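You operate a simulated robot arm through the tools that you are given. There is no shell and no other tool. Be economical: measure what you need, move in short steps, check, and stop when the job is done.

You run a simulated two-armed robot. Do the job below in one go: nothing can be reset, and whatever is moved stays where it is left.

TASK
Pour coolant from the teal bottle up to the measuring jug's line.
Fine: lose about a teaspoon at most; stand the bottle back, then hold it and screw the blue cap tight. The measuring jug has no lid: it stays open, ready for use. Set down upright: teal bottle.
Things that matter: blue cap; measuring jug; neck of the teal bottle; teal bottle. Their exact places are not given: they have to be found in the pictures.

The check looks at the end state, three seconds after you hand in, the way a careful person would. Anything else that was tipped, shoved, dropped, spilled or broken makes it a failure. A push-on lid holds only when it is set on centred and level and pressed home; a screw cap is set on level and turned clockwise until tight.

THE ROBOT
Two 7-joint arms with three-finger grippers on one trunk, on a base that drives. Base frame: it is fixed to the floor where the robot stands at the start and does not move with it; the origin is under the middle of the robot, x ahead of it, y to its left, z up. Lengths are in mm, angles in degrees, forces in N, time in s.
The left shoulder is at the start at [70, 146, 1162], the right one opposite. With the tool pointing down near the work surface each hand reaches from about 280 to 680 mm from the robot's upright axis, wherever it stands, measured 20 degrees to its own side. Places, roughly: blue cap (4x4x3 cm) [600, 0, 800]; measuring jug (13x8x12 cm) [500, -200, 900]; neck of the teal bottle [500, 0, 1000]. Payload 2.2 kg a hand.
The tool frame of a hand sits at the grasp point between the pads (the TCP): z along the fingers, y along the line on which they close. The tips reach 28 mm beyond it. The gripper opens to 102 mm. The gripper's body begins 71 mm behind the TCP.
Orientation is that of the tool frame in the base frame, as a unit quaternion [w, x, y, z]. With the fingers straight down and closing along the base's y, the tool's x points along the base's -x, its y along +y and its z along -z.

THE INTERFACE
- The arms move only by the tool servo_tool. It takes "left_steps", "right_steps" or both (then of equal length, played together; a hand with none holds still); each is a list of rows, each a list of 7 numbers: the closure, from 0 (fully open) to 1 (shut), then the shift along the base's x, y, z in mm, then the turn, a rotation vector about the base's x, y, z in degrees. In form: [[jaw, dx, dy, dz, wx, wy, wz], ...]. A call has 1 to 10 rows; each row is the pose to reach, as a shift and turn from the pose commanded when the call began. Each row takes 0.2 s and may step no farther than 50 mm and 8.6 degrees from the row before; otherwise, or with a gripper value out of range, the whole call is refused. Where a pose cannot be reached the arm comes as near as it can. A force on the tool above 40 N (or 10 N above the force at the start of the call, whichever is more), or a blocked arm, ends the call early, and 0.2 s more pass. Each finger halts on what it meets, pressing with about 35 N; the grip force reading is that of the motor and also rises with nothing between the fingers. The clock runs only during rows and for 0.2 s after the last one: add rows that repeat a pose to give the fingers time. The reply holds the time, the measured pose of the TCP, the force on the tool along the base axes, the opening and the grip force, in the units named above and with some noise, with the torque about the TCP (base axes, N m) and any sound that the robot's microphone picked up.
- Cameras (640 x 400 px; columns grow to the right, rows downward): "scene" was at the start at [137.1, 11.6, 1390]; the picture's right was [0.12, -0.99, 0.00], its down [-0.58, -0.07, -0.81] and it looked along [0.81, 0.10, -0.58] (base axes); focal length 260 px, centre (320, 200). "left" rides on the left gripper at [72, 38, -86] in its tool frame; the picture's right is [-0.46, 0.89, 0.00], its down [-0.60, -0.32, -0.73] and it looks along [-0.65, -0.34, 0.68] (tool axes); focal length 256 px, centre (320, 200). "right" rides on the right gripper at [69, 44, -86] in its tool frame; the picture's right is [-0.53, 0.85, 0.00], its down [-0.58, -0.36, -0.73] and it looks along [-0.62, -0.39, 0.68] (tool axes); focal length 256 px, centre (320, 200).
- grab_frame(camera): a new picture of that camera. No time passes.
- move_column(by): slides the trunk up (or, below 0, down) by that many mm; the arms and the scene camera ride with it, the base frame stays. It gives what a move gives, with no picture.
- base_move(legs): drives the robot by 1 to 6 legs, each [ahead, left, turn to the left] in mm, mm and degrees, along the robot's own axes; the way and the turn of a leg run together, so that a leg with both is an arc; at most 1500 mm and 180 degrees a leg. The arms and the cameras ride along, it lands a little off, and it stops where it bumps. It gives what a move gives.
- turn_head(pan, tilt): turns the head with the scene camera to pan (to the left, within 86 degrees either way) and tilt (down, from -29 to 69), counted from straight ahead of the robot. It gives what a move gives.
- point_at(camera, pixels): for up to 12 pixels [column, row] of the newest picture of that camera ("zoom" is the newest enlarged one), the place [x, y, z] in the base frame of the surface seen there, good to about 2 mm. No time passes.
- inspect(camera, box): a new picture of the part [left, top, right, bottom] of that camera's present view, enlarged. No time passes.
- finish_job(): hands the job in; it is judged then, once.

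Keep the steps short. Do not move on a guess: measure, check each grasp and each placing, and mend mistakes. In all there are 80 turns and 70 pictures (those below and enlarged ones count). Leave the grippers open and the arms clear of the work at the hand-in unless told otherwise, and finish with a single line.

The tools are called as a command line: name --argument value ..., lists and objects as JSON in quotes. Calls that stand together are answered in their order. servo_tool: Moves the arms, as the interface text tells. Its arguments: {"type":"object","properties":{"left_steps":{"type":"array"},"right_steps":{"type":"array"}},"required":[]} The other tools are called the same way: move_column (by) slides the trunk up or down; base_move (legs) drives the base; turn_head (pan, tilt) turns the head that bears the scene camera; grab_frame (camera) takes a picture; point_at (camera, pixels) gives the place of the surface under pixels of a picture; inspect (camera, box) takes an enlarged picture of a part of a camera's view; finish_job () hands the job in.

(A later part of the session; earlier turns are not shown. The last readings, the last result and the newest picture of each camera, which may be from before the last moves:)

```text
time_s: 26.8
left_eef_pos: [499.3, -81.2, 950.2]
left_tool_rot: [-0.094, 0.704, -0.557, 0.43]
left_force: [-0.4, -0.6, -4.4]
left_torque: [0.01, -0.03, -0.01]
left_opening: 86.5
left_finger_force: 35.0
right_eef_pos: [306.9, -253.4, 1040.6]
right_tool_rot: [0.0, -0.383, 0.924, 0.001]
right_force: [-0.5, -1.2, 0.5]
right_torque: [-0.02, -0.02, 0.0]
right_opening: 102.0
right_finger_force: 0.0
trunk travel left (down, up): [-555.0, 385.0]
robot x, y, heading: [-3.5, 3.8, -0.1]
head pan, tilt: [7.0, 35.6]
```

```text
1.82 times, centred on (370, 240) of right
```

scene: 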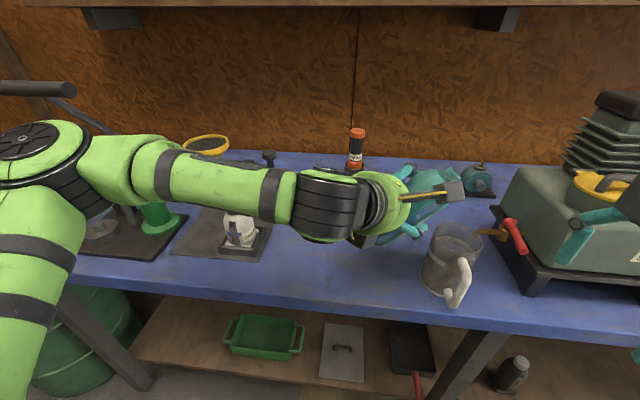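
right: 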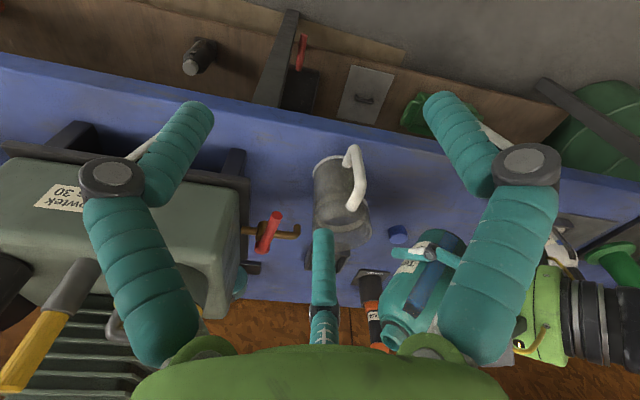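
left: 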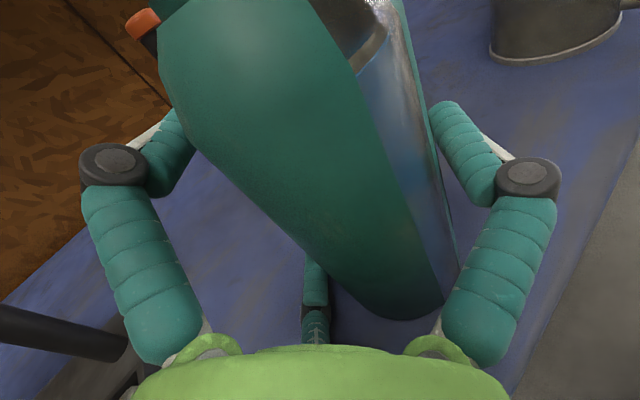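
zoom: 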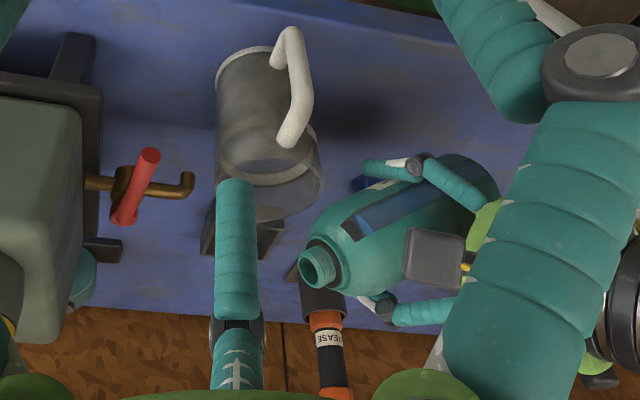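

No flow at 60°. On to 66°.

servo_tool --left_steps '[[0.6, 0, 1, 3, 2, 0, 0], [0.6, 0, 2, 6, 4, 0, 0], [0.6, 0, 3, 10, 6, 0, 0], [0.6, 0, 3, 10, 6, 0, 0], [0.6, 0, 3, 10, 6, 0, 0]]'

inspect --camera "right" --box '[280, 130, 460, 350]'

```text
time_s: 28.0
left_eef_pos: [499.1, -78.7, 960.1]
left_tool_rot: [-0.131, 0.699, -0.578, 0.401]
left_force: [0.1, 0.2, -3.6]
left_torque: [0.0, -0.05, -0.01]
left_opening: 86.2
left_finger_force: 35.1
right_eef_pos: [307.5, -253.4, 1041.9]
right_tool_rot: [0.001, -0.383, 0.924, 0.001]
right_force: [0.8, 0.4, 0.6]
right_torque: [-0.01, 0.04, -0.02]
right_opening: 102.0
right_finger_force: 0.1
trunk travel left (down, up): [-555.0, 385.0]
robot x, y, heading: [1.4, -3.5, 0.1]
head pan, tilt: [7.0, 35.6]
```

```text
1.82 times, centred on (370, 240) of right
```

zoom: 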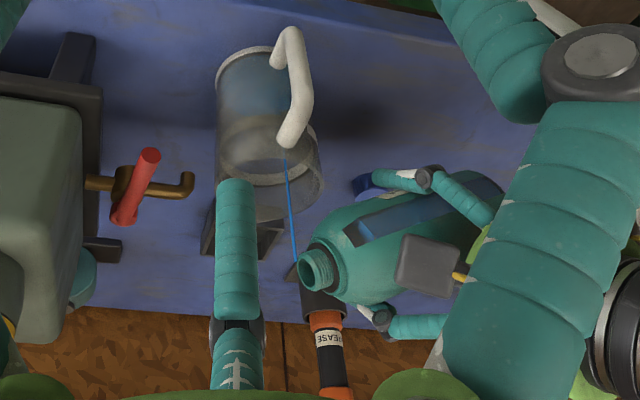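

A thin blue stream now falls into the jug. I'll check where it falls.

point_at --camera "zoom" --pixels '[[294, 240], [291, 210], [288, 180], [287, 165], [298, 262]]'

inspect --camera "scene" --box '[380, 150, 520, 310]'

```text
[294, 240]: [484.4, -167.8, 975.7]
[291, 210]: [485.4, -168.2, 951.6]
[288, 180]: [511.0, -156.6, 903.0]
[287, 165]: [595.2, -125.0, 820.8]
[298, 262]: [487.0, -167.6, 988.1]
```

```text
2.50 times, centred on (450, 230) of scene
```

zoom: 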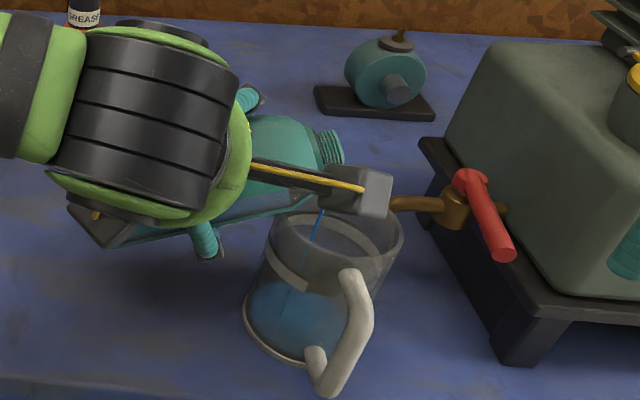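

The stream drops straight at (485,−168), well inside the jug, and blue is collecting at the bottom. Continue slowly to 74°.

servo_tool --left_steps '[[0.6, 1, 0, 3, 2, 0, 0], [0.6, 1, 1, 6, 4, 0, 0], [0.6, 1, 1, 6, 4, 0, 0], [0.6, 1, 1, 6, 4, 0, 0], [0.6, 1, 2, 9, 6, 0, 0], [0.6, 1, 2, 12, 8, 0, 0], [0.6, 1, 2, 12, 8, 0, 0], [0.6, 1, 2, 12, 8, 0, 0], [0.6, 1, 2, 12, 8, 0, 0], [0.6, 1, 2, 12, 8, 0, 0]]'

inspect --camera "scene" --box '[400, 190, 500, 310]'

```text
time_s: 30.2
left_eef_pos: [502.5, -76.7, 973.2]
left_tool_rot: [-0.178, 0.687, -0.606, 0.36]
left_force: [-1.1, 0.3, -4.5]
left_torque: [-0.01, -0.06, 0.03]
left_opening: 86.5
left_finger_force: 34.5
right_eef_pos: [307.7, -253.4, 1041.6]
right_tool_rot: [0.001, -0.383, 0.924, 0.001]
right_force: [0.2, 0.6, 0.3]
right_torque: [-0.01, -0.02, 0.01]
right_opening: 102.0
right_finger_force: 0.0
trunk travel left (down, up): [-555.0, 385.0]
robot x, y, heading: [-3.1, -0.1, 0.2]
head pan, tilt: [7.0, 35.6]
```

```text
3.33 times, centred on (450, 250) of scene
```

zoom: 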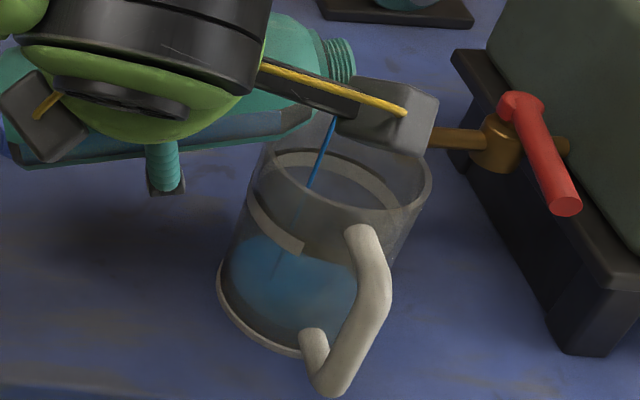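

point_at --camera "zoom" --pixels '[[265, 245], [290, 260], [310, 270], [275, 262], [320, 180], [310, 200], [325, 262], [240, 250]]'

inspect --camera "right" --box '[320, 140, 400, 260]'

point_at --camera "zoom" --pixels '[[200, 130], [230, 150], [180, 150], [160, 100], [200, 100], [240, 120]]'

```text
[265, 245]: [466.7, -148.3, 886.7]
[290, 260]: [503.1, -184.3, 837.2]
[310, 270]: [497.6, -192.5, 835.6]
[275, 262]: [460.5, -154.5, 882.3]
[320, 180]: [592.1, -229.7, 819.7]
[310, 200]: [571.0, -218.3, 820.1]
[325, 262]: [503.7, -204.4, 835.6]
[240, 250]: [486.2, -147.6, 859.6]
```

```text
3.33 times, centred on (360, 200) of right
```

zoom: 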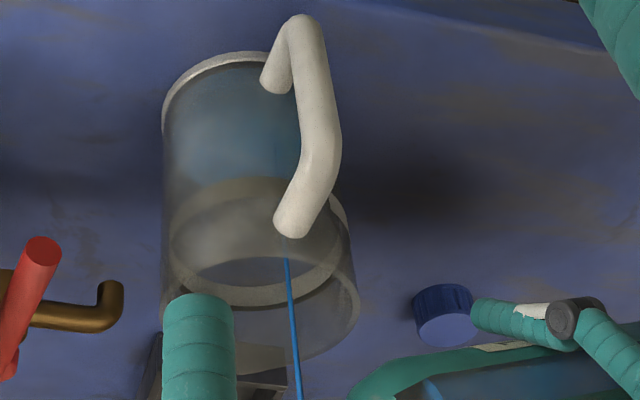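

```text
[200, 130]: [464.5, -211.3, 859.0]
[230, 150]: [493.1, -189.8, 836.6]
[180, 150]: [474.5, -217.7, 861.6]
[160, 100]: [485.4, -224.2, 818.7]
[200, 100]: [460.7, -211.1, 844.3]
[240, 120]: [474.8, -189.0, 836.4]
```

The liquid surface reads z≈836, so level can be measured directly. The stream is still well inside. On to 80°.

servo_tool --left_steps '[[0.6, 0, 0, 3, 2, 0, 0], [0.6, 0, 0, 3, 2, 0, 0], [0.6, 0, 0, 6, 4, 0, 0], [0.6, 0, 0, 6, 4, 0, 0], [0.6, 0, 1, 9, 6, 0, 0], [0.6, 0, 1, 9, 6, 0, 0], [0.6, 0, 1, 9, 6, 0, 0], [0.6, 0, 1, 9, 6, 0, 0], [0.6, 0, 1, 9, 6, 0, 0], [0.6, 0, 1, 9, 6, 0, 0]]'

inspect --camera "scene" --box '[400, 190, 500, 310]'

point_at --camera "zoom" --pixels '[[290, 255], [310, 265], [325, 255], [280, 250], [340, 265], [320, 235]]'

```text
time_s: 32.4
left_eef_pos: [499.5, -76.5, 982.3]
left_tool_rot: [-0.216, 0.677, -0.622, 0.328]
left_force: [-0.2, -0.4, -3.2]
left_torque: [0.0, -0.05, 0.0]
left_opening: 86.5
left_finger_force: 34.9
right_eef_pos: [306.9, -252.8, 1042.3]
right_tool_rot: [0.0, -0.383, 0.924, 0.001]
right_force: [0.7, -0.4, -0.1]
right_torque: [-0.01, 0.02, 0.0]
right_opening: 102.0
right_finger_force: 0.1
trunk travel left (down, up): [-555.0, 385.0]
robot x, y, heading: [0.4, 0.2, 0.2]
head pan, tilt: [7.0, 35.6]
```

```text
3.33 times, centred on (450, 250) of scene
```

zoom: 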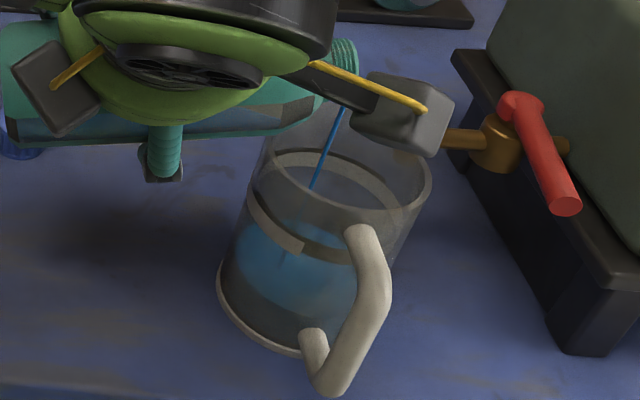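

```text
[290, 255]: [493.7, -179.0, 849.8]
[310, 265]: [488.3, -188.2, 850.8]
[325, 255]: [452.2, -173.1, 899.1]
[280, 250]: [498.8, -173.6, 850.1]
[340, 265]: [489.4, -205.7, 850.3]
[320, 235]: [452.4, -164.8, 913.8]
```

The level is at 850. Continue to 86°.

servo_tool --left_steps '[[0.6, 0, 0, 3, 2, 0, 0], [0.6, 0, 0, 3, 2, 0, 0], [0.6, 0, 0, 6, 4, 0, 0], [0.6, 0, 0, 6, 4, 0, 0], [0.6, 0, 0, 9, 6, 0, 0], [0.6, 0, 0, 9, 6, 0, 0], [0.6, 0, 0, 9, 6, 0, 0], [0.6, 0, 0, 9, 6, 0, 0], [0.6, 0, 0, 9, 6, 0, 0], [0.6, 0, 0, 9, 6, 0, 0]]'

inspect --camera "scene" --box '[400, 190, 500, 310]'

point_at --camera "zoom" --pixels '[[290, 250], [310, 265], [325, 270], [280, 240], [340, 265], [320, 235]]'

```text
time_s: 34.6
left_eef_pos: [499.9, -75.9, 990.9]
left_tool_rot: [-0.25, 0.664, -0.639, 0.295]
left_force: [-0.5, 0.5, -2.1]
left_torque: [-0.01, -0.01, -0.03]
left_opening: 86.4
left_finger_force: 35.0
right_eef_pos: [307.0, -253.4, 1042.6]
right_tool_rot: [0.0, -0.382, 0.924, 0.001]
right_force: [-0.8, -0.3, 0.1]
right_torque: [-0.01, 0.03, -0.04]
right_opening: 102.3
right_finger_force: 0.1
trunk travel left (down, up): [-555.0, 385.0]
robot x, y, heading: [2.0, -2.1, -0.1]
head pan, tilt: [7.0, 35.6]
```

```text
3.33 times, centred on (450, 250) of scene
```

zoom: 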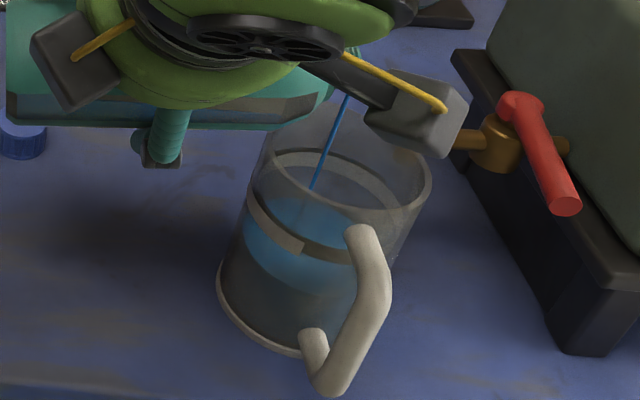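

```text
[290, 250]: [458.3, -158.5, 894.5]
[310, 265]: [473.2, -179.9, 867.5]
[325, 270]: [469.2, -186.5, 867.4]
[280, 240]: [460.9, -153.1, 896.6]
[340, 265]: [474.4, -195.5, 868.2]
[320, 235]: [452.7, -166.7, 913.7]
```

The level is 867.5 and rising steadily, about 32 mm to go. On to 91°.

servo_tool --left_steps '[[0.6, 0, -1, 3, 2, 0, 0], [0.6, 0, -1, 3, 2, 0, 0], [0.6, 0, -1, 6, 4, 0, 0], [0.6, 0, -1, 6, 4, 0, 0], [0.6, 0, -1, 8, 5, 0, 0], [0.6, 0, -1, 8, 5, 0, 0], [0.6, 0, -1, 8, 5, 0, 0], [0.6, 0, -1, 8, 5, 0, 0], [0.6, 0, -1, 8, 5, 0, 0], [0.6, 0, -1, 8, 5, 0, 0]]'

inspect --camera "scene" --box '[400, 190, 500, 310]'

point_at --camera "zoom" --pixels '[[310, 266], [325, 270], [340, 268], [320, 215], [250, 200], [255, 222], [300, 238], [300, 250], [300, 155], [300, 165]]'

```text
time_s: 36.8
left_eef_pos: [500.9, -77.2, 999.3]
left_tool_rot: [-0.278, 0.653, -0.652, 0.267]
left_force: [-0.4, 0.6, -2.6]
left_torque: [0.02, -0.01, -0.01]
left_opening: 86.5
left_finger_force: 34.9
right_eef_pos: [305.3, -252.4, 1042.8]
right_tool_rot: [0.0, -0.383, 0.924, 0.002]
right_force: [0.3, -0.1, -0.1]
right_torque: [0.01, 0.02, -0.02]
right_opening: 101.9
right_finger_force: 0.1
trunk travel left (down, up): [-555.0, 385.0]
robot x, y, heading: [1.0, -3.0, -0.2]
head pan, tilt: [7.0, 35.6]
```

```text
3.33 times, centred on (450, 250) of scene
```

zoom: 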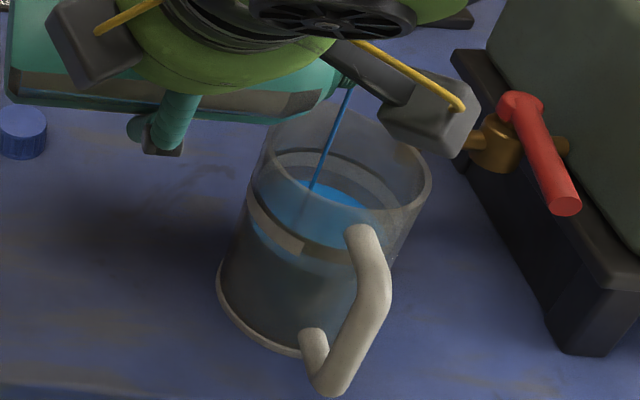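

```text
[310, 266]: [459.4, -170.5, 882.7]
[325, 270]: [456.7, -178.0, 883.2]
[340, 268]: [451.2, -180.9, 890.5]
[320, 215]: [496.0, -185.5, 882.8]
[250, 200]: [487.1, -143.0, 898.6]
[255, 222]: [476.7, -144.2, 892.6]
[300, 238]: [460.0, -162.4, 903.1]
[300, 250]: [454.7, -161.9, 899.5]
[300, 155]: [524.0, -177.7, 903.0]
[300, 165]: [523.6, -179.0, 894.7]
```

The level is 883. The line band spans about 893–907, centred near 900, and the flow is about 7 mm/s. I'll hold this tilt for 1.2 s, then re-measure.

servo_tool --left_steps '[[0.6, 0, 0, 2, 1, 0, 0], [0.6, 0, 0, 2, 1, 0, 0], [0.6, 0, 0, 2, 1, 0, 0], [0.6, 0, 0, 2, 1, 0, 0], [0.6, 0, 0, 2, 1, 0, 0]]'

inspect --camera "scene" --box '[410, 210, 480, 270]'

point_at --camera "zoom" --pixels '[[380, 150], [420, 170], [340, 160], [360, 60], [360, 70], [360, 80], [360, 90], [360, 50], [300, 215], [300, 230], [300, 245], [300, 260]]'

```text
time_s: 38.0
left_eef_pos: [501.2, -75.6, 1001.2]
left_tool_rot: [0.285, -0.651, 0.653, -0.261]
left_force: [-1.1, -0.4, -2.1]
left_torque: [0.01, -0.04, -0.02]
left_opening: 86.6
left_finger_force: 34.7
right_eef_pos: [307.0, -252.3, 1042.7]
right_tool_rot: [0.0, -0.383, 0.924, 0.002]
right_force: [0.7, -0.7, 0.1]
right_torque: [0.01, -0.01, 0.0]
right_opening: 102.1
right_finger_force: 0.0
trunk travel left (down, up): [-555.0, 385.0]
robot x, y, heading: [2.8, -0.6, 0.1]
head pan, tilt: [7.0, 35.6]
```

```text
6.67 times, centred on (445, 240) of scene
```

zoom: 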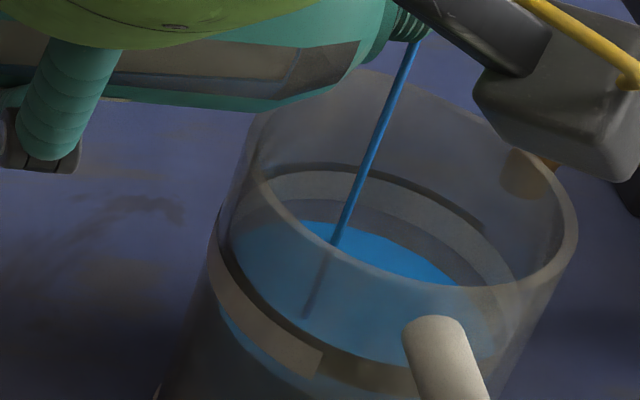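

```text
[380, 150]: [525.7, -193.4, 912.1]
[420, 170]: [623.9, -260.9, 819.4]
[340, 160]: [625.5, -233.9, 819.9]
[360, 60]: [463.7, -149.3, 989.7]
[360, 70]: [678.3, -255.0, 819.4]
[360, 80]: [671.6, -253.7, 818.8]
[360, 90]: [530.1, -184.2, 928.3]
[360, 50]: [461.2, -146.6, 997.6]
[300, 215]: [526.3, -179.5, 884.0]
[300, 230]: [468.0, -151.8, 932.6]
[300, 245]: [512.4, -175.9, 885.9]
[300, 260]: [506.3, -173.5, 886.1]
```

The level is 886 and the flow has slowed. I'll tilt to 96° and hold briefly, and measure the band edges too.

servo_tool --left_steps '[[0.6, 0, -1, 3, 2, 0, 0], [0.6, 0, -2, 6, 4, 0, 0], [0.6, 0, -2, 6, 4, 0, 0], [0.6, 0, -2, 6, 4, 0, 0]]'

inspect --camera "scene" --box '[410, 210, 480, 270]'

point_at --camera "zoom" --pixels '[[300, 165], [300, 172], [300, 178], [300, 188], [300, 197], [300, 205], [300, 245], [300, 260], [260, 290], [260, 300], [250, 325], [250, 335]]'

```text
time_s: 39.0
left_eef_pos: [500.9, -77.1, 1000.6]
left_tool_rot: [0.285, -0.651, 0.653, -0.261]
left_force: [-0.7, -0.4, -2.2]
left_torque: [0.0, -0.05, 0.01]
left_opening: 86.8
left_finger_force: 34.8
left hand out of reach, approached as far as the arm can: row 1, 2, 3, 4
right_eef_pos: [307.3, -254.2, 1042.9]
right_tool_rot: [0.001, -0.383, 0.924, 0.001]
right_force: [0.5, -0.8, -0.7]
right_torque: [0.03, 0.03, -0.03]
right_opening: 102.0
right_finger_force: 0.2
trunk travel left (down, up): [-555.0, 385.0]
robot x, y, heading: [-0.8, 1.7, -0.2]
head pan, tilt: [7.0, 35.6]
```

```text
6.67 times, centred on (445, 240) of scene
```

zoom: 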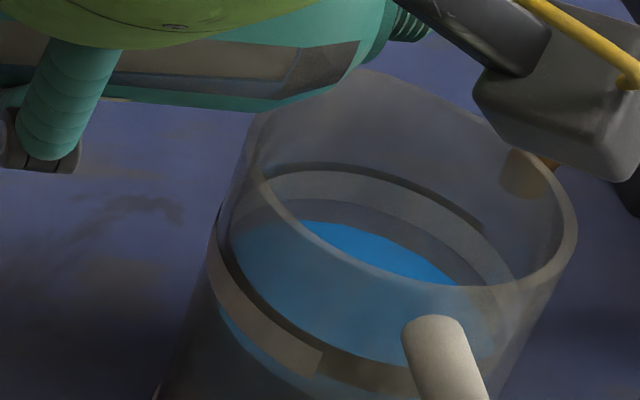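

```text
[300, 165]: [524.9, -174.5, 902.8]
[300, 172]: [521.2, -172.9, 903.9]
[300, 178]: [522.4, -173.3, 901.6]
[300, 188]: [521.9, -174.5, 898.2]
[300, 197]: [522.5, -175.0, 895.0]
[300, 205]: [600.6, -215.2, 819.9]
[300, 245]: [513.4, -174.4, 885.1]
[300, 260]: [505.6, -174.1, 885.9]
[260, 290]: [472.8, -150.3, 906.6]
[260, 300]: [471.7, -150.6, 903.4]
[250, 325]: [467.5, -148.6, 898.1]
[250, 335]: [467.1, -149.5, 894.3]
```

The arm's limit stopped it at 92°, and the flow has stopped at 886. The line band runs 894–905, centre about 899.5. Spinning the hand about the bottle's own axis does not change the pour but frees the wrist, so I'll try −12° about y with +4° of tilt.

servo_tool --left_steps '[[0.6, 0, 0, 0, 0, -4, 0], [0.6, 0, 0, 1, 0, -8, 0], [0.6, 0, 0, 2, 1, -12, 0], [0.6, 0, -1, 3, 2, -12, 0], [0.6, 0, -1, 4, 3, -12, 0]]'

inspect --camera "scene" --box '[380, 190, 500, 290]'

```text
time_s: 40.2
left_eef_pos: [499.8, -77.6, 1004.4]
left_tool_rot: [0.368, -0.612, 0.627, -0.311]
left_force: [0.1, 0.3, -1.0]
left_torque: [-0.01, 0.0, -0.03]
left_opening: 86.6
left_finger_force: 35.2
right_eef_pos: [306.0, -253.5, 1042.1]
right_tool_rot: [0.001, -0.382, 0.924, 0.001]
right_force: [0.4, -0.3, -0.5]
right_torque: [-0.02, 0.01, 0.01]
right_opening: 101.9
right_finger_force: 0.0
trunk travel left (down, up): [-555.0, 385.0]
robot x, y, heading: [4.7, 1.2, -0.1]
head pan, tilt: [7.0, 35.6]
```

```text
4.00 times, centred on (440, 240) of scene
```

zoom: 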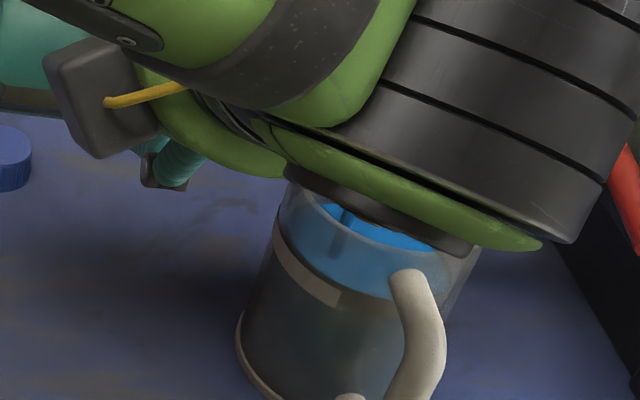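

It reached the pose, but an arm link swung in front of the view. I'll look at the level and the clearance right away (no time passes).

point_at --camera "zoom" --pixels '[[330, 210], [390, 240], [345, 215], [420, 250], [300, 240], [450, 240], [500, 200], [540, 245], [330, 300], [280, 270]]'

grab_frame --camera "right"

grab_frame --camera "scene"

```text
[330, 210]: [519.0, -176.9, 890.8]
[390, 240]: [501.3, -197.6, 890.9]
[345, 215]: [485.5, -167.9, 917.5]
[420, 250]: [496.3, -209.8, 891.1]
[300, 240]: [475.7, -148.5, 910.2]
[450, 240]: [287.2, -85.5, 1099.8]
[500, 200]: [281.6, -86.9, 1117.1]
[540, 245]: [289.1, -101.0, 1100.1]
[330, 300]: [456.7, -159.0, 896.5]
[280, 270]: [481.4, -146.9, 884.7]
```

```text
27 pictures are left
```

right: 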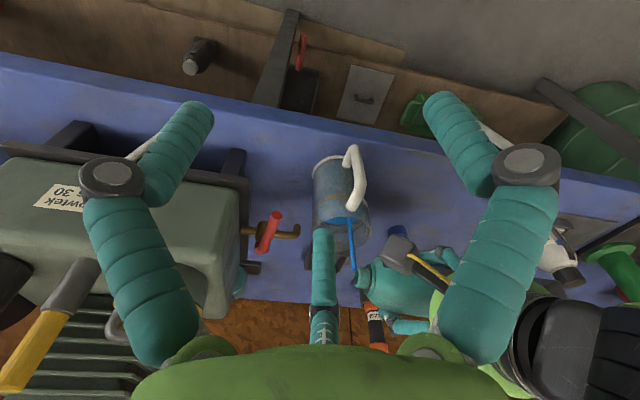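

```text
26 pictures are left
```

scene: 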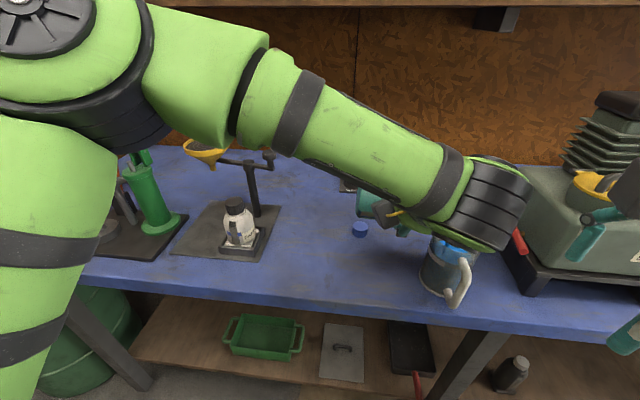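

The stream is straight and inside, and the level is 891. I'll hold 0.4 s, tilt back 6° to stop the flow, then measure.

servo_tool --left_steps '[[0.6, 0, 0, 0, 0, 0, 0], [0.6, 0, 0, 0, 0, 0, 0], [0.6, 0, 0, -3, -3, 0, 0], [0.6, 0, 0, -6, -6, 0, 0], [0.6, 0, 0, -6, -6, 0, 0]]'

inspect --camera "scene" --box '[410, 215, 480, 275]'

point_at --camera "zoom" --pixels '[[250, 230], [270, 250], [300, 240], [330, 260], [350, 270], [380, 270], [400, 275], [320, 245]]'

```text
time_s: 41.4
left_eef_pos: [501.1, -77.8, 998.9]
left_tool_rot: [-0.335, 0.631, -0.61, 0.343]
left_force: [0.3, 0.3, -1.0]
left_torque: [0.01, -0.04, -0.02]
left_opening: 86.5
left_finger_force: 34.7
right_eef_pos: [306.8, -254.1, 1041.8]
right_tool_rot: [0.001, -0.383, 0.924, 0.001]
right_force: [0.0, 0.3, -0.6]
right_torque: [0.01, -0.02, 0.01]
right_opening: 101.8
right_finger_force: 0.0
trunk travel left (down, up): [-555.0, 385.0]
robot x, y, heading: [-1.6, 1.4, 0.2]
head pan, tilt: [7.0, 35.6]
```

```text
6.67 times, centred on (445, 245) of scene
```

zoom: 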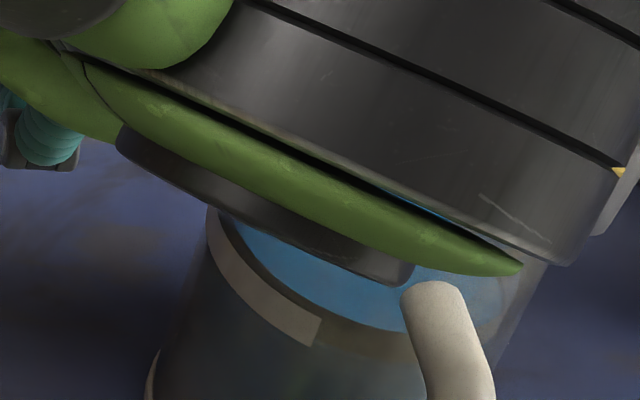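

```text
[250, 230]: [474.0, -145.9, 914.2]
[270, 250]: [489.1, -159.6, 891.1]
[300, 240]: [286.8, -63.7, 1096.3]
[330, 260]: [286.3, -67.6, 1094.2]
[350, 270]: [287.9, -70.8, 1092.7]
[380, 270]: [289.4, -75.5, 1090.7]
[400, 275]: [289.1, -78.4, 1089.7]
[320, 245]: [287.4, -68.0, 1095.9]
```

point_at --camera "zoom" --pixels '[[300, 275], [340, 295], [375, 310], [450, 275], [260, 245], [255, 255]]'

```text
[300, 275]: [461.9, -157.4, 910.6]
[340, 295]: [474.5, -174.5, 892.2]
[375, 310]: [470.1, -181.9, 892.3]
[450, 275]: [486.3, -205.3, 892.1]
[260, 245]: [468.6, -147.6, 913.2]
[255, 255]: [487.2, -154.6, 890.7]
```

The level is 892, about 7.5 mm (30 ml) short. I'll tilt to about 97° for a moment and return.

servo_tool --left_steps '[[0.6, 0, -1, 5, 4, 0, 0], [0.6, 0, -2, 10, 8, 0, 0], [0.6, 0, -2, 10, 8, 0, 0], [0.6, 0, -2, 10, 8, 0, 0], [0.6, 0, -1, 5, 4, 0, 0], [0.6, 0, 0, 0, 0, 0, 0], [0.6, 0, 0, 0, 0, 0, 0]]'

inspect --camera "scene" --box '[410, 215, 480, 275]'

point_at --camera "zoom" --pixels '[[340, 295], [375, 310], [450, 275], [255, 255], [300, 280], [470, 290]]'

```text
time_s: 43.0
left_eef_pos: [500.4, -77.2, 998.7]
left_tool_rot: [-0.335, 0.631, -0.609, 0.344]
left_force: [-0.3, -0.4, -1.9]
left_torque: [0.02, -0.07, 0.0]
left_opening: 86.7
left_finger_force: 34.8
right_eef_pos: [306.8, -253.8, 1042.3]
right_tool_rot: [0.001, -0.383, 0.924, 0.001]
right_force: [0.4, 0.3, 0.6]
right_torque: [-0.01, 0.01, 0.01]
right_opening: 101.8
right_finger_force: 0.0
trunk travel left (down, up): [-555.0, 385.0]
robot x, y, heading: [-3.3, 2.5, 0.1]
head pan, tilt: [7.0, 35.6]
```

```text
6.67 times, centred on (445, 245) of scene
```

zoom: 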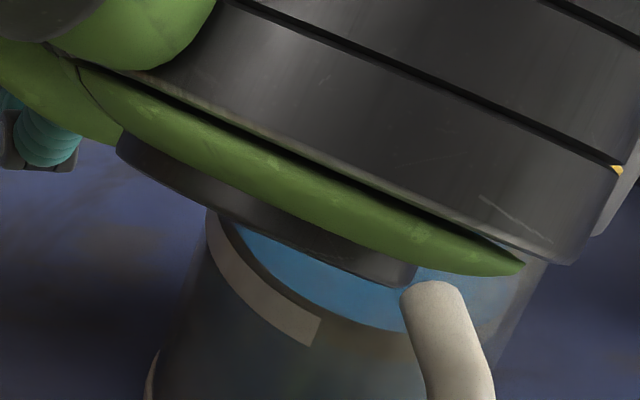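

```text
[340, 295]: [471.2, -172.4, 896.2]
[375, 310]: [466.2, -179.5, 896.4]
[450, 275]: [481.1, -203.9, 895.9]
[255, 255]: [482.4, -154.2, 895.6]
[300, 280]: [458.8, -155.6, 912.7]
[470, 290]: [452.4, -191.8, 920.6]
```

The level is 896, about 3.5 mm to go. I'll repeat the same small pour, one degree deeper.

servo_tool --left_steps '[[0.6, 0, -1, 5, 4, 0, 0], [0.6, 0, -2, 11, 9, 0, 0], [0.6, 0, -2, 11, 9, 0, 0], [0.6, 0, -2, 11, 9, 0, 0], [0.6, 0, -1, 5, 4, 0, 0], [0.6, 0, 0, 0, 0, 0, 0], [0.6, 0, 0, 0, 0, 0, 0]]'

inspect --camera "scene" --box '[410, 215, 480, 275]'

point_at --camera "zoom" --pixels '[[340, 295], [375, 310], [450, 275], [255, 255], [365, 305], [320, 290]]'

```text
time_s: 44.6
left_eef_pos: [499.6, -77.7, 998.1]
left_tool_rot: [-0.335, 0.632, -0.609, 0.343]
left_force: [1.1, -0.1, -1.0]
left_torque: [0.05, -0.05, 0.01]
left_opening: 86.3
left_finger_force: 35.0
right_eef_pos: [306.0, -254.9, 1042.5]
right_tool_rot: [0.001, -0.383, 0.924, 0.001]
right_force: [0.1, 0.2, 0.7]
right_torque: [0.01, 0.01, -0.01]
right_opening: 102.0
right_finger_force: 0.1
trunk travel left (down, up): [-555.0, 385.0]
robot x, y, heading: [1.0, -3.1, -0.2]
head pan, tilt: [7.0, 35.6]
```

```text
6.67 times, centred on (445, 245) of scene
```

zoom: 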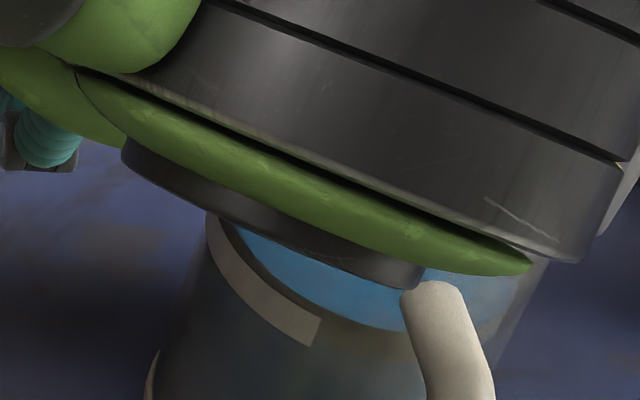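

```text
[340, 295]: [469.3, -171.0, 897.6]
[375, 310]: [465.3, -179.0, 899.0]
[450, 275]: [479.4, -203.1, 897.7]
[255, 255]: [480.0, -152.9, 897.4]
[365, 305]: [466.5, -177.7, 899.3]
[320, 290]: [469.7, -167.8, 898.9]
```

The level is about 898.3, with the line centre at about 899.5. One more small pour of the same size should add about 1 mm.

servo_tool --left_steps '[[0.6, 0, -1, 5, 4, 0, 0], [0.6, 0, -2, 11, 9, 0, 0], [0.6, 0, -2, 11, 9, 0, 0], [0.6, 0, -2, 11, 9, 0, 0], [0.6, 0, -1, 5, 4, 0, 0], [0.6, 0, 0, 0, 0, 0, 0], [0.6, 0, 0, 0, 0, 0, 0]]'

inspect --camera "scene" --box '[410, 215, 480, 275]'

point_at --camera "zoom" --pixels '[[340, 295], [375, 310], [450, 275], [255, 255], [365, 305], [320, 290], [330, 280], [350, 290]]'

```text
time_s: 46.2
left_eef_pos: [500.4, -78.3, 998.5]
left_tool_rot: [-0.335, 0.631, -0.609, 0.344]
left_force: [0.1, 0.1, -1.1]
left_torque: [-0.03, 0.0, 0.04]
left_opening: 86.4
left_finger_force: 34.6
right_eef_pos: [307.0, -254.1, 1041.2]
right_tool_rot: [0.001, -0.382, 0.924, 0.0]
right_force: [1.1, 1.1, 0.3]
right_torque: [0.0, 0.02, -0.03]
right_opening: 101.8
right_finger_force: 0.0
trunk travel left (down, up): [-555.0, 385.0]
robot x, y, heading: [2.1, 0.1, 0.2]
head pan, tilt: [7.0, 35.6]
```

```text
6.67 times, centred on (445, 245) of scene
```

zoom: 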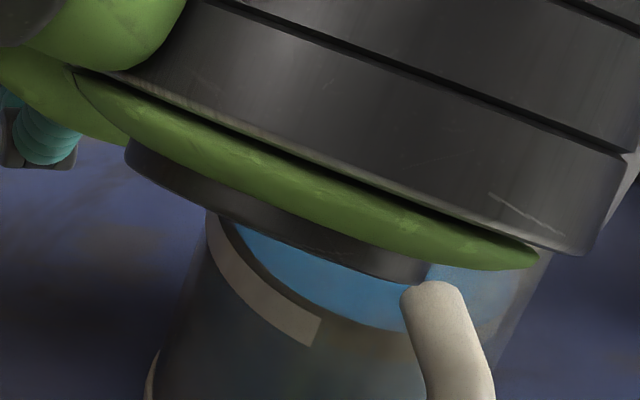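

```text
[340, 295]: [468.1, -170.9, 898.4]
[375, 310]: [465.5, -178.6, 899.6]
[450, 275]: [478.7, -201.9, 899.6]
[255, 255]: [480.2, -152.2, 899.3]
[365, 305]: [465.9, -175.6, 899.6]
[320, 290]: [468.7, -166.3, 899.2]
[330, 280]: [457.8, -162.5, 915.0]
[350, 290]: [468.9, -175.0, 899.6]
```

The level is 899.5, at the line. Now I'll tilt the bottle back in place, with the lip still over the jug so any drip lands inside.

servo_tool --left_steps '[[0.6, 0, 0, 2, -4.5, 0, 0], [0.6, 0, 0, 4, -9, 0, 0], [0.6, 0, 0, 6, -13.5, 0, 0], [0.6, 0, 0, 8, -18, 0, 0], [0.6, 0, 0, 10, -22.5, 0, 0], [0.6, 0, 0, 10, -27, 0, 0], [0.6, 0, 0, 10, -31.5, 0, 0], [0.6, 0, 0, 10, -36, 0, 0], [0.6, 0, 0, 10, -40.5, 0, 0], [0.6, 0, 0, 10, -45, 0, 0]]'

```text
time_s: 48.4
left_eef_pos: [500.5, -76.8, 1009.0]
left_tool_rot: [-0.068, 0.712, -0.43, 0.551]
left_force: [0.7, 0.5, -0.9]
left_torque: [0.0, -0.03, -0.03]
left_opening: 86.7
left_finger_force: 35.3
right_eef_pos: [306.2, -252.2, 1041.7]
right_tool_rot: [0.001, -0.382, 0.924, 0.001]
right_force: [-0.6, 1.5, 0.9]
right_torque: [-0.03, 0.02, -0.04]
right_opening: 101.8
right_finger_force: 0.0
trunk travel left (down, up): [-555.0, 385.0]
robot x, y, heading: [2.6, -1.4, -0.1]
head pan, tilt: [7.0, 35.6]
```

The remaining turn to the original upright pose is (−43.6, 3.9, −11.9)°. I'll rotate it there while carrying the bottle back to its first spot, still high.

servo_tool --left_steps '[[0.6, 0, 2, 0, -4.4, 0.4, -1.2], [0.6, 0, 10, 0, -8.7, 0.8, -2.4], [0.6, 0, 24, 0, -13.1, 1.2, -3.6], [0.6, 0, 40, 0, -17.4, 1.6, -4.8], [0.6, 0, 56, 0, -21.8, 1.95, -5.95], [0.6, 0, 72, -5, -26.2, 2.3, -7.1], [0.6, 0, 88, -10, -30.5, 2.7, -8.3], [0.6, 0, 104, -15, -34.9, 3.1, -9.5], [0.6, 0, 120, -20, -39.2, 3.5, -10.7], [0.6, -1, 128.3, -25, -43.6, 3.9, -11.9]]'

grab_frame --camera "scene"

```text
time_s: 50.6
left_eef_pos: [499.4, 51.3, 983.6]
left_tool_rot: [0.27, 0.656, -0.268, 0.652]
left_force: [0.5, 0.3, -0.8]
left_torque: [0.0, -0.01, -0.03]
left_opening: 86.5
left_finger_force: 35.6
right_eef_pos: [305.7, -253.0, 1042.4]
right_tool_rot: [0.001, -0.383, 0.924, 0.001]
right_force: [0.1, 0.1, -0.1]
right_torque: [-0.03, 0.03, 0.01]
right_opening: 102.2
right_finger_force: 0.0
trunk travel left (down, up): [-555.0, 385.0]
robot x, y, heading: [-2.4, 3.5, -0.0]
head pan, tilt: [7.0, 35.6]
```

```text
21 pictures are left
```

scene: 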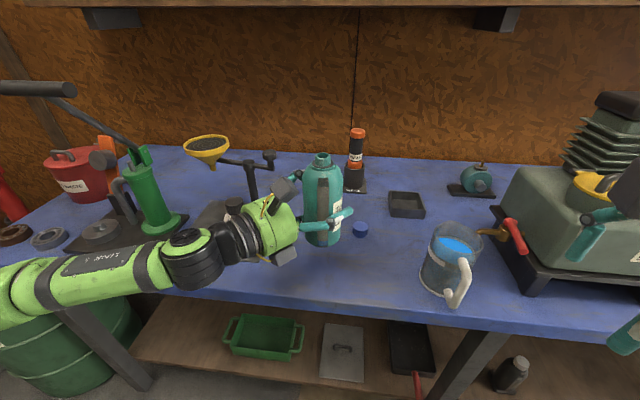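

The bottle is upright over its spot, and the table looks clean. I'll lower 92 mm, gently at the end.

servo_tool --left_steps '[[0.6, 0, 0, -15, 0, 0, 0], [0.6, 0, 0, -30, 0, 0, 0], [0.6, 0, 0, -45, 0, 0, 0], [0.6, 0, 0, -60, 0, 0, 0], [0.6, 0, 0, -73, 0, 0, 0], [0.6, 0, 0, -82, 0, 0, 0], [0.6, 0, 0, -87, 0, 0, 0], [0.6, 0, 0, -90, 0, 0, 0], [0.6, 0, 0, -92, 0, 0, 0], [0.6, 0, 0, -93.5, 0, 0, 0]]'

```text
time_s: 52.8
left_eef_pos: [499.3, 51.4, 889.5]
left_tool_rot: [0.271, 0.656, -0.27, 0.651]
left_force: [-0.1, -0.9, -1.2]
left_torque: [-0.01, -0.01, 0.03]
left_opening: 86.7
left_finger_force: 35.3
right_eef_pos: [306.6, -253.2, 1043.5]
right_tool_rot: [0.001, -0.382, 0.924, 0.001]
right_force: [0.2, 0.6, -0.1]
right_torque: [0.0, -0.02, -0.02]
right_opening: 102.0
right_finger_force: 0.0
trunk travel left (down, up): [-555.0, 385.0]
robot x, y, heading: [-0.6, 0.1, -0.2]
head pan, tilt: [7.0, 35.6]
```

No contact yet, the force is still only the bottle's weight. I'll creep down until it touches.

servo_tool --left_steps '[[0.6, 0, 0, -1, 0, 0, 0], [0.6, 0, 0, -2, 0, 0, 0], [0.6, 0, 0, -2, 0, 0, 0]]'

inspect --camera "scene" --box '[260, 190, 400, 300]'

point_at --camera "zoom" --pixels '[[275, 75], [275, 48], [255, 60], [295, 60], [440, 155], [455, 140], [455, 185], [470, 155], [275, 90]]'

```text
time_s: 53.6
left_eef_pos: [499.2, 50.6, 890.5]
left_tool_rot: [0.27, 0.655, -0.269, 0.652]
left_force: [0.0, 0.3, 3.7]
left_torque: [0.12, -0.01, 0.02]
left_opening: 86.4
left_finger_force: 34.7
right_eef_pos: [307.8, -252.4, 1042.1]
right_tool_rot: [0.001, -0.383, 0.924, 0.001]
right_force: [0.0, -0.4, 0.5]
right_torque: [0.02, 0.01, -0.01]
right_opening: 101.9
right_finger_force: 0.0
trunk travel left (down, up): [-555.0, 385.0]
robot x, y, heading: [-1.7, 2.9, 0.2]
head pan, tilt: [7.0, 35.6]
```

```text
3.64 times, centred on (330, 245) of scene
```

zoom: 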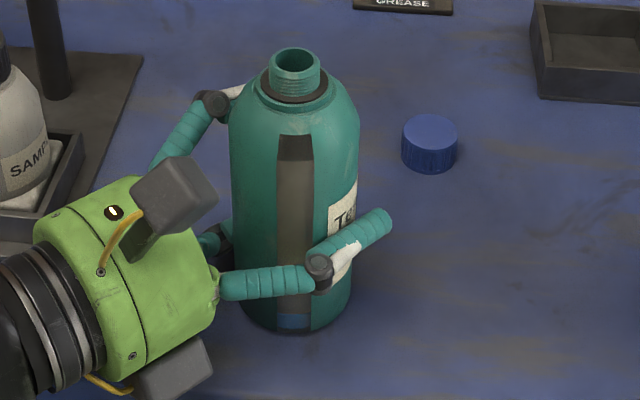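

```text
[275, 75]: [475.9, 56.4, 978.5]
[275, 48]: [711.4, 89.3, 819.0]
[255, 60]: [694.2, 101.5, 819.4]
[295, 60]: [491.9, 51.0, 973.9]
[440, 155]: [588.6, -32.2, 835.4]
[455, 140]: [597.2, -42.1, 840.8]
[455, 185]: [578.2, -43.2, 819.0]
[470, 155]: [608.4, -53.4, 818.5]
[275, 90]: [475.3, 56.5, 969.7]
```

The bottle stands on the table and the left hand keeps holding it. Now I need precise positions of the cap, the neck, and what is near the cap.

point_at --camera "zoom" --pixels '[[405, 131], [455, 132], [430, 118], [430, 146], [430, 131], [430, 165], [535, 95], [540, 10], [400, 10], [272, 85], [318, 87], [296, 92]]'

inspect --camera "scene" --box '[300, 195, 350, 230]'

point_at --camera "zoom" --pixels '[[200, 70], [420, 70], [310, 145], [310, 20], [230, 110], [390, 110], [310, 165], [205, 100], [415, 100], [310, 205], [180, 170], [450, 170]]'

```text
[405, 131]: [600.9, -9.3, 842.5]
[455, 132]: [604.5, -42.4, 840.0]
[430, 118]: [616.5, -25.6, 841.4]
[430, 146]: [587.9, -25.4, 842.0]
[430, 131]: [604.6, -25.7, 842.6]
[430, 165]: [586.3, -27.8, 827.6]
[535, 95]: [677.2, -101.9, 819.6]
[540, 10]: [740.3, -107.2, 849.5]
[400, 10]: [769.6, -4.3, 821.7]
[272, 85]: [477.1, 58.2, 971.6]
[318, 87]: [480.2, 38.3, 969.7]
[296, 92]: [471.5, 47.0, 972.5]
```

```text
11.43 times, centred on (325, 212) of scene
```

zoom: 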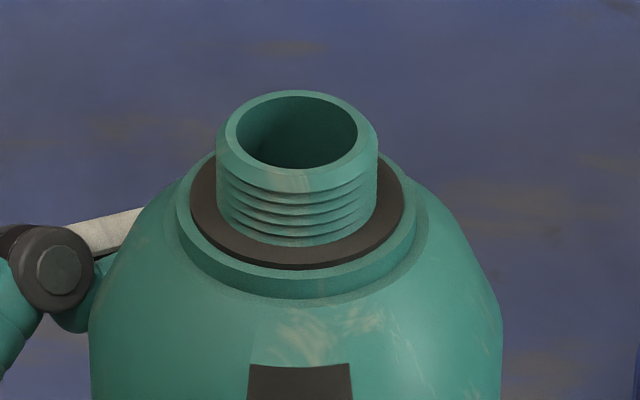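

```text
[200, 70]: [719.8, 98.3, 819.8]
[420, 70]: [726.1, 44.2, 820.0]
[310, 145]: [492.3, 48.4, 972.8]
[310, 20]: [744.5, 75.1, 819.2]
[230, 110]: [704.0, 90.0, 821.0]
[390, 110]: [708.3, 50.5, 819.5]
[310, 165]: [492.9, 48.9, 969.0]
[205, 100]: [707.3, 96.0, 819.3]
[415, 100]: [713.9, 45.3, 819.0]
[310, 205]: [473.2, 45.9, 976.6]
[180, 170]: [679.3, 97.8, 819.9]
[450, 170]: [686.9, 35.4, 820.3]
```

point_at --camera "zoom" --pixels '[[229, 130], [364, 132], [297, 95], [297, 174], [297, 180], [297, 230], [297, 255], [297, 280], [200, 195], [395, 200], [222, 190], [372, 190]]'

```text
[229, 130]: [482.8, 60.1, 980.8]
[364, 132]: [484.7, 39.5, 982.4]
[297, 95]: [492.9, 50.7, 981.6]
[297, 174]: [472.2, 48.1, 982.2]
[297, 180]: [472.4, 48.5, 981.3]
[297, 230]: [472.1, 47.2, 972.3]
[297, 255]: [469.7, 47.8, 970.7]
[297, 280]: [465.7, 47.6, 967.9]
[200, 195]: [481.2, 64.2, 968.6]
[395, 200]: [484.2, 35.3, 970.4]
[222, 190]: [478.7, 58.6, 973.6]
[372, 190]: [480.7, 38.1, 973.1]
```

The neck axis is at (483.3,49), lip z 982, sealing ring at about 970. The cap is at (602.3,−26), radius 16.5, top 842. Next I'll move the right hand above the cap, staying high and half-closing.

servo_tool --right_steps '[[0.2, 30, 20, 0, 0, 0, 0], [0.35, 68, 50, 0, 0, 0, 0], [0.35, 106, 80, 0, 0, 0, 0], [0.35, 144, 110, 0, 0, 0, 0], [0.35, 182, 140, 0, 0, 0, 0], [0.35, 220, 170, 0, 0, 0, 0], [0.35, 258, 200, 0, 0, 0, 0], [0.35, 295.3, 227, 0, 0, 0, 0], [0.35, 295.3, 227, -40, 0, 0, 0], [0.35, 295.3, 227, -80, 0, 0, 0]]'

grab_frame --camera "scene"

```text
time_s: 55.8
left_eef_pos: [498.6, 51.4, 890.7]
left_tool_rot: [0.27, 0.656, -0.269, 0.652]
left_force: [0.0, 1.4, 10.4]
left_torque: [0.11, -0.09, -0.01]
left_opening: 86.6
left_finger_force: 34.5
right_eef_pos: [539.5, -31.9, 999.5]
right_tool_rot: [0.001, -0.382, 0.924, 0.001]
right_force: [0.0, 0.4, -1.3]
right_torque: [0.0, 0.03, 0.01]
right_opening: 66.3
right_finger_force: 0.0
right hand out of reach, approached as far as the arm can: row 6, 7, 8, 9, 10
trunk travel left (down, up): [-555.0, 385.0]
robot x, y, heading: [0.8, 0.3, 0.1]
head pan, tilt: [7.0, 35.6]
```

```text
18 pictures are left
```

scene: 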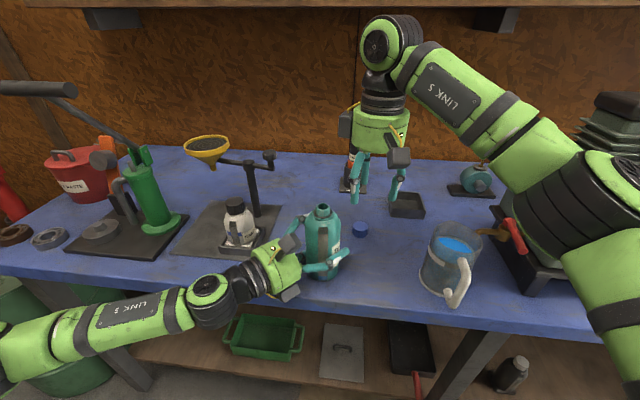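

At that height the right arm stops short at x 540. Lower down it should reach farther, so I'll go down and outward diagonally, away from the bottle. I'll also ease the left hand up 1 mm, as it presses the table at 10 N.

servo_tool --right_steps '[[0.35, 5, 0, -10, 0, 0, 0], [0.35, 12, 0, -22, 0, 0, 0], [0.35, 20, 1, -34, 0, 0, 0], [0.35, 28, 2, -46, 0, 0, 0], [0.35, 36, 3, -58, 0, 0, 0], [0.35, 44, 4, -70, 0, 0, 0], [0.35, 52, 5, -82, 0, 0, 0], [0.35, 62.5, 6, -95, 0, 0, 0], [0.35, 62.5, 6, -105, 0, 0, 0], [0.35, 62.5, 6, -105, 0, 0, 0]]' --left_steps '[[0.6, 0, 0, 0.5, 0, 0, 0], [0.6, 0, 0, 1, 0, 0, 0], [0.6, 0, 0, 1, 0, 0, 0], [0.6, 0, 0, 1, 0, 0, 0], [0.6, 0, 0, 1, 0, 0, 0], [0.6, 0, 0, 1, 0, 0, 0], [0.6, 0, 0, 1, 0, 0, 0], [0.6, 0, 0, 1, 0, 0, 0], [0.6, 0, 0, 1, 0, 0, 0], [0.6, 0, 0, 1, 0, 0, 0]]'

```text
time_s: 58.0
left_eef_pos: [499.0, 49.8, 889.5]
left_tool_rot: [0.27, 0.657, -0.269, 0.651]
left_force: [0.3, -0.9, 1.1]
left_torque: [-0.02, -0.08, -0.01]
left_opening: 86.8
left_finger_force: 34.8
right_eef_pos: [553.0, -46.6, 904.0]
right_tool_rot: [0.0, -0.383, 0.924, 0.001]
right_force: [-0.5, 0.4, 1.1]
right_torque: [-0.03, 0.0, 0.02]
right_opening: 66.2
right_finger_force: 0.0
right hand out of reach, approached as far as the arm can: row 1, 2, 3, 4, 5, 6, 7, 8, 9, 10
trunk travel left (down, up): [-555.0, 385.0]
robot x, y, heading: [0.6, -0.9, -0.3]
head pan, tilt: [7.0, 35.6]
```

The reach limit seems to come from the right hand's +45° yaw, since it also showed up close in. I'll raise the hand clear and swing the yaw to the other side (−40°), which suits this arm and keeps its camera box away from the bottle.

servo_tool --right_steps '[[0.35, 0, -10, 20, 0, 0, -4], [0.35, 0, -20, 45, 0, 0, -8.5], [0.35, 0, -30, 70, 0, 0, -17], [0.35, 0, -40, 96, 0, 0, -25.5], [0.35, 0, -40, 96, 0, 0, -34], [0.35, 0, -40, 96, 0, 0, -42.5], [0.35, 0, -40, 96, 0, 0, -51], [0.35, 0, -40, 96, 0, 0, -59.5], [0.35, 0, -40, 96, 0, 0, -68], [0.35, 0, -40, 96, 0, 0, -76.5]]'

```text
time_s: 60.2
left_eef_pos: [499.3, 50.0, 890.3]
left_tool_rot: [0.27, 0.656, -0.269, 0.651]
left_force: [-0.2, -0.1, 0.1]
left_torque: [0.01, 0.01, 0.02]
left_opening: 86.4
left_finger_force: 35.3
right_eef_pos: [554.3, -87.9, 998.6]
right_tool_rot: [0.001, 0.273, 0.962, 0.0]
right_force: [0.1, -0.1, 0.3]
right_torque: [0.0, -0.03, 0.0]
right_opening: 66.4
right_finger_force: 0.0
trunk travel left (down, up): [-555.0, 385.0]
robot x, y, heading: [-3.1, 3.3, 0.2]
head pan, tilt: [7.0, 35.6]
```

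That worked, yaw is now −32°. I'll turn to −62° so the camera box clears the left fingers, moving over the cap and down to z 900.

servo_tool --right_steps '[[0.35, 10, 10, 0, 0, 0, -8], [0.35, 20, 20, 0, 0, 0, -16], [0.35, 30, 30, 0, 0, 0, -24], [0.35, 40, 45, -10, 0, 0, -30], [0.35, 48, 62, -25, 0, 0, -30], [0.35, 48, 62, -45, 0, 0, -30], [0.35, 48, 62, -65, 0, 0, -30], [0.35, 48, 62, -85, 0, 0, -30], [0.35, 48, 62, -98, 0, 0, -30], [0.35, 48, 62, -98, 0, 0, -30]]'

grab_frame --camera "scene"

```text
time_s: 62.4
left_eef_pos: [499.5, 50.7, 888.8]
left_tool_rot: [0.271, 0.656, -0.269, 0.651]
left_force: [0.1, 0.3, -0.4]
left_torque: [0.0, -0.02, 0.01]
left_opening: 86.7
left_finger_force: 34.5
right_eef_pos: [603.3, -25.1, 900.4]
right_tool_rot: [0.001, 0.512, 0.859, 0.0]
right_force: [-0.3, -0.4, -0.1]
right_torque: [0.02, 0.01, -0.02]
right_opening: 66.3
right_finger_force: 0.0
right hand out of reach, approached as far as the arm can: row 5
trunk travel left (down, up): [-555.0, 385.0]
robot x, y, heading: [2.9, -1.3, -0.0]
head pan, tilt: [7.0, 35.6]
```

```text
17 pictures are left
```

scene: 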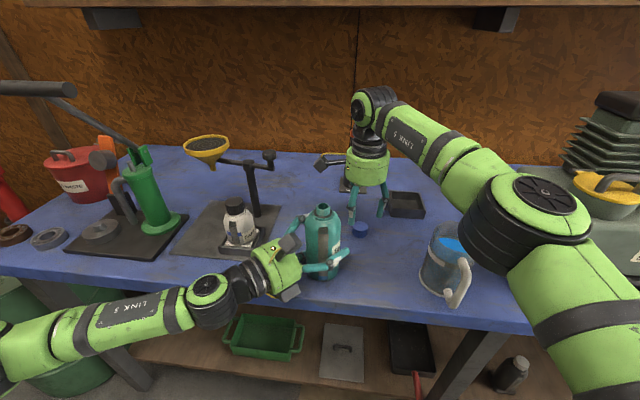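

The hand is right above the cap. I'll descend 42 mm, then close.

servo_tool --right_steps '[[0.35, -1, -1, -12, 0, 0, 0], [0.35, -1, -1, -24, 0, 0, 0], [0.35, -1, -1, -34, 0, 0, 0], [0.35, -1, -1, -42, 0, 0, 0], [0.35, -1, -1, -42, 0, 0, 0], [0.5, -1, -1, -42, 0, 0, 0], [0.6, -1, -1, -42, 0, 0, 0], [0.66, -1, -1, -42, 0, 0, 0], [0.8, -1, -1, -42, 0, 0, 0], [0.8, -1, -1, -42, 0, 0, 0]]'

inspect --camera "scene" --box '[310, 160, 430, 250]'

```text
time_s: 64.6
left_eef_pos: [498.2, 50.6, 888.8]
left_tool_rot: [0.27, 0.657, -0.268, 0.651]
left_force: [0.0, -0.2, -0.6]
left_torque: [-0.03, -0.01, 0.01]
left_opening: 86.6
left_finger_force: 35.1
right_eef_pos: [600.8, -27.5, 858.2]
right_tool_rot: [0.002, 0.511, 0.86, 0.0]
right_force: [-0.2, 0.5, 0.4]
right_torque: [0.02, 0.0, 0.0]
right_opening: 34.9
right_finger_force: 35.5
trunk travel left (down, up): [-555.0, 385.0]
robot x, y, heading: [1.1, 3.7, -0.2]
head pan, tilt: [7.0, 35.6]
```

```text
4.44 times, centred on (370, 205) of scene
```

zoom: 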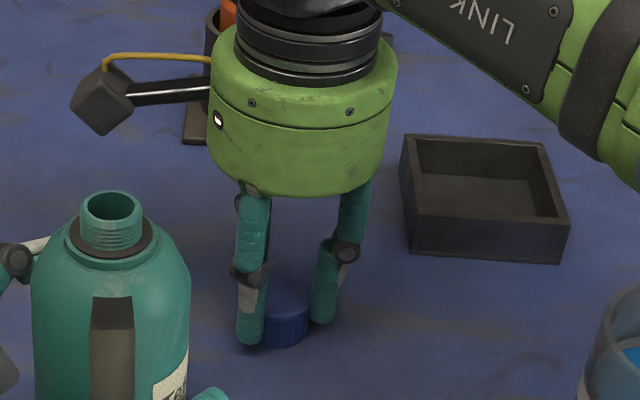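

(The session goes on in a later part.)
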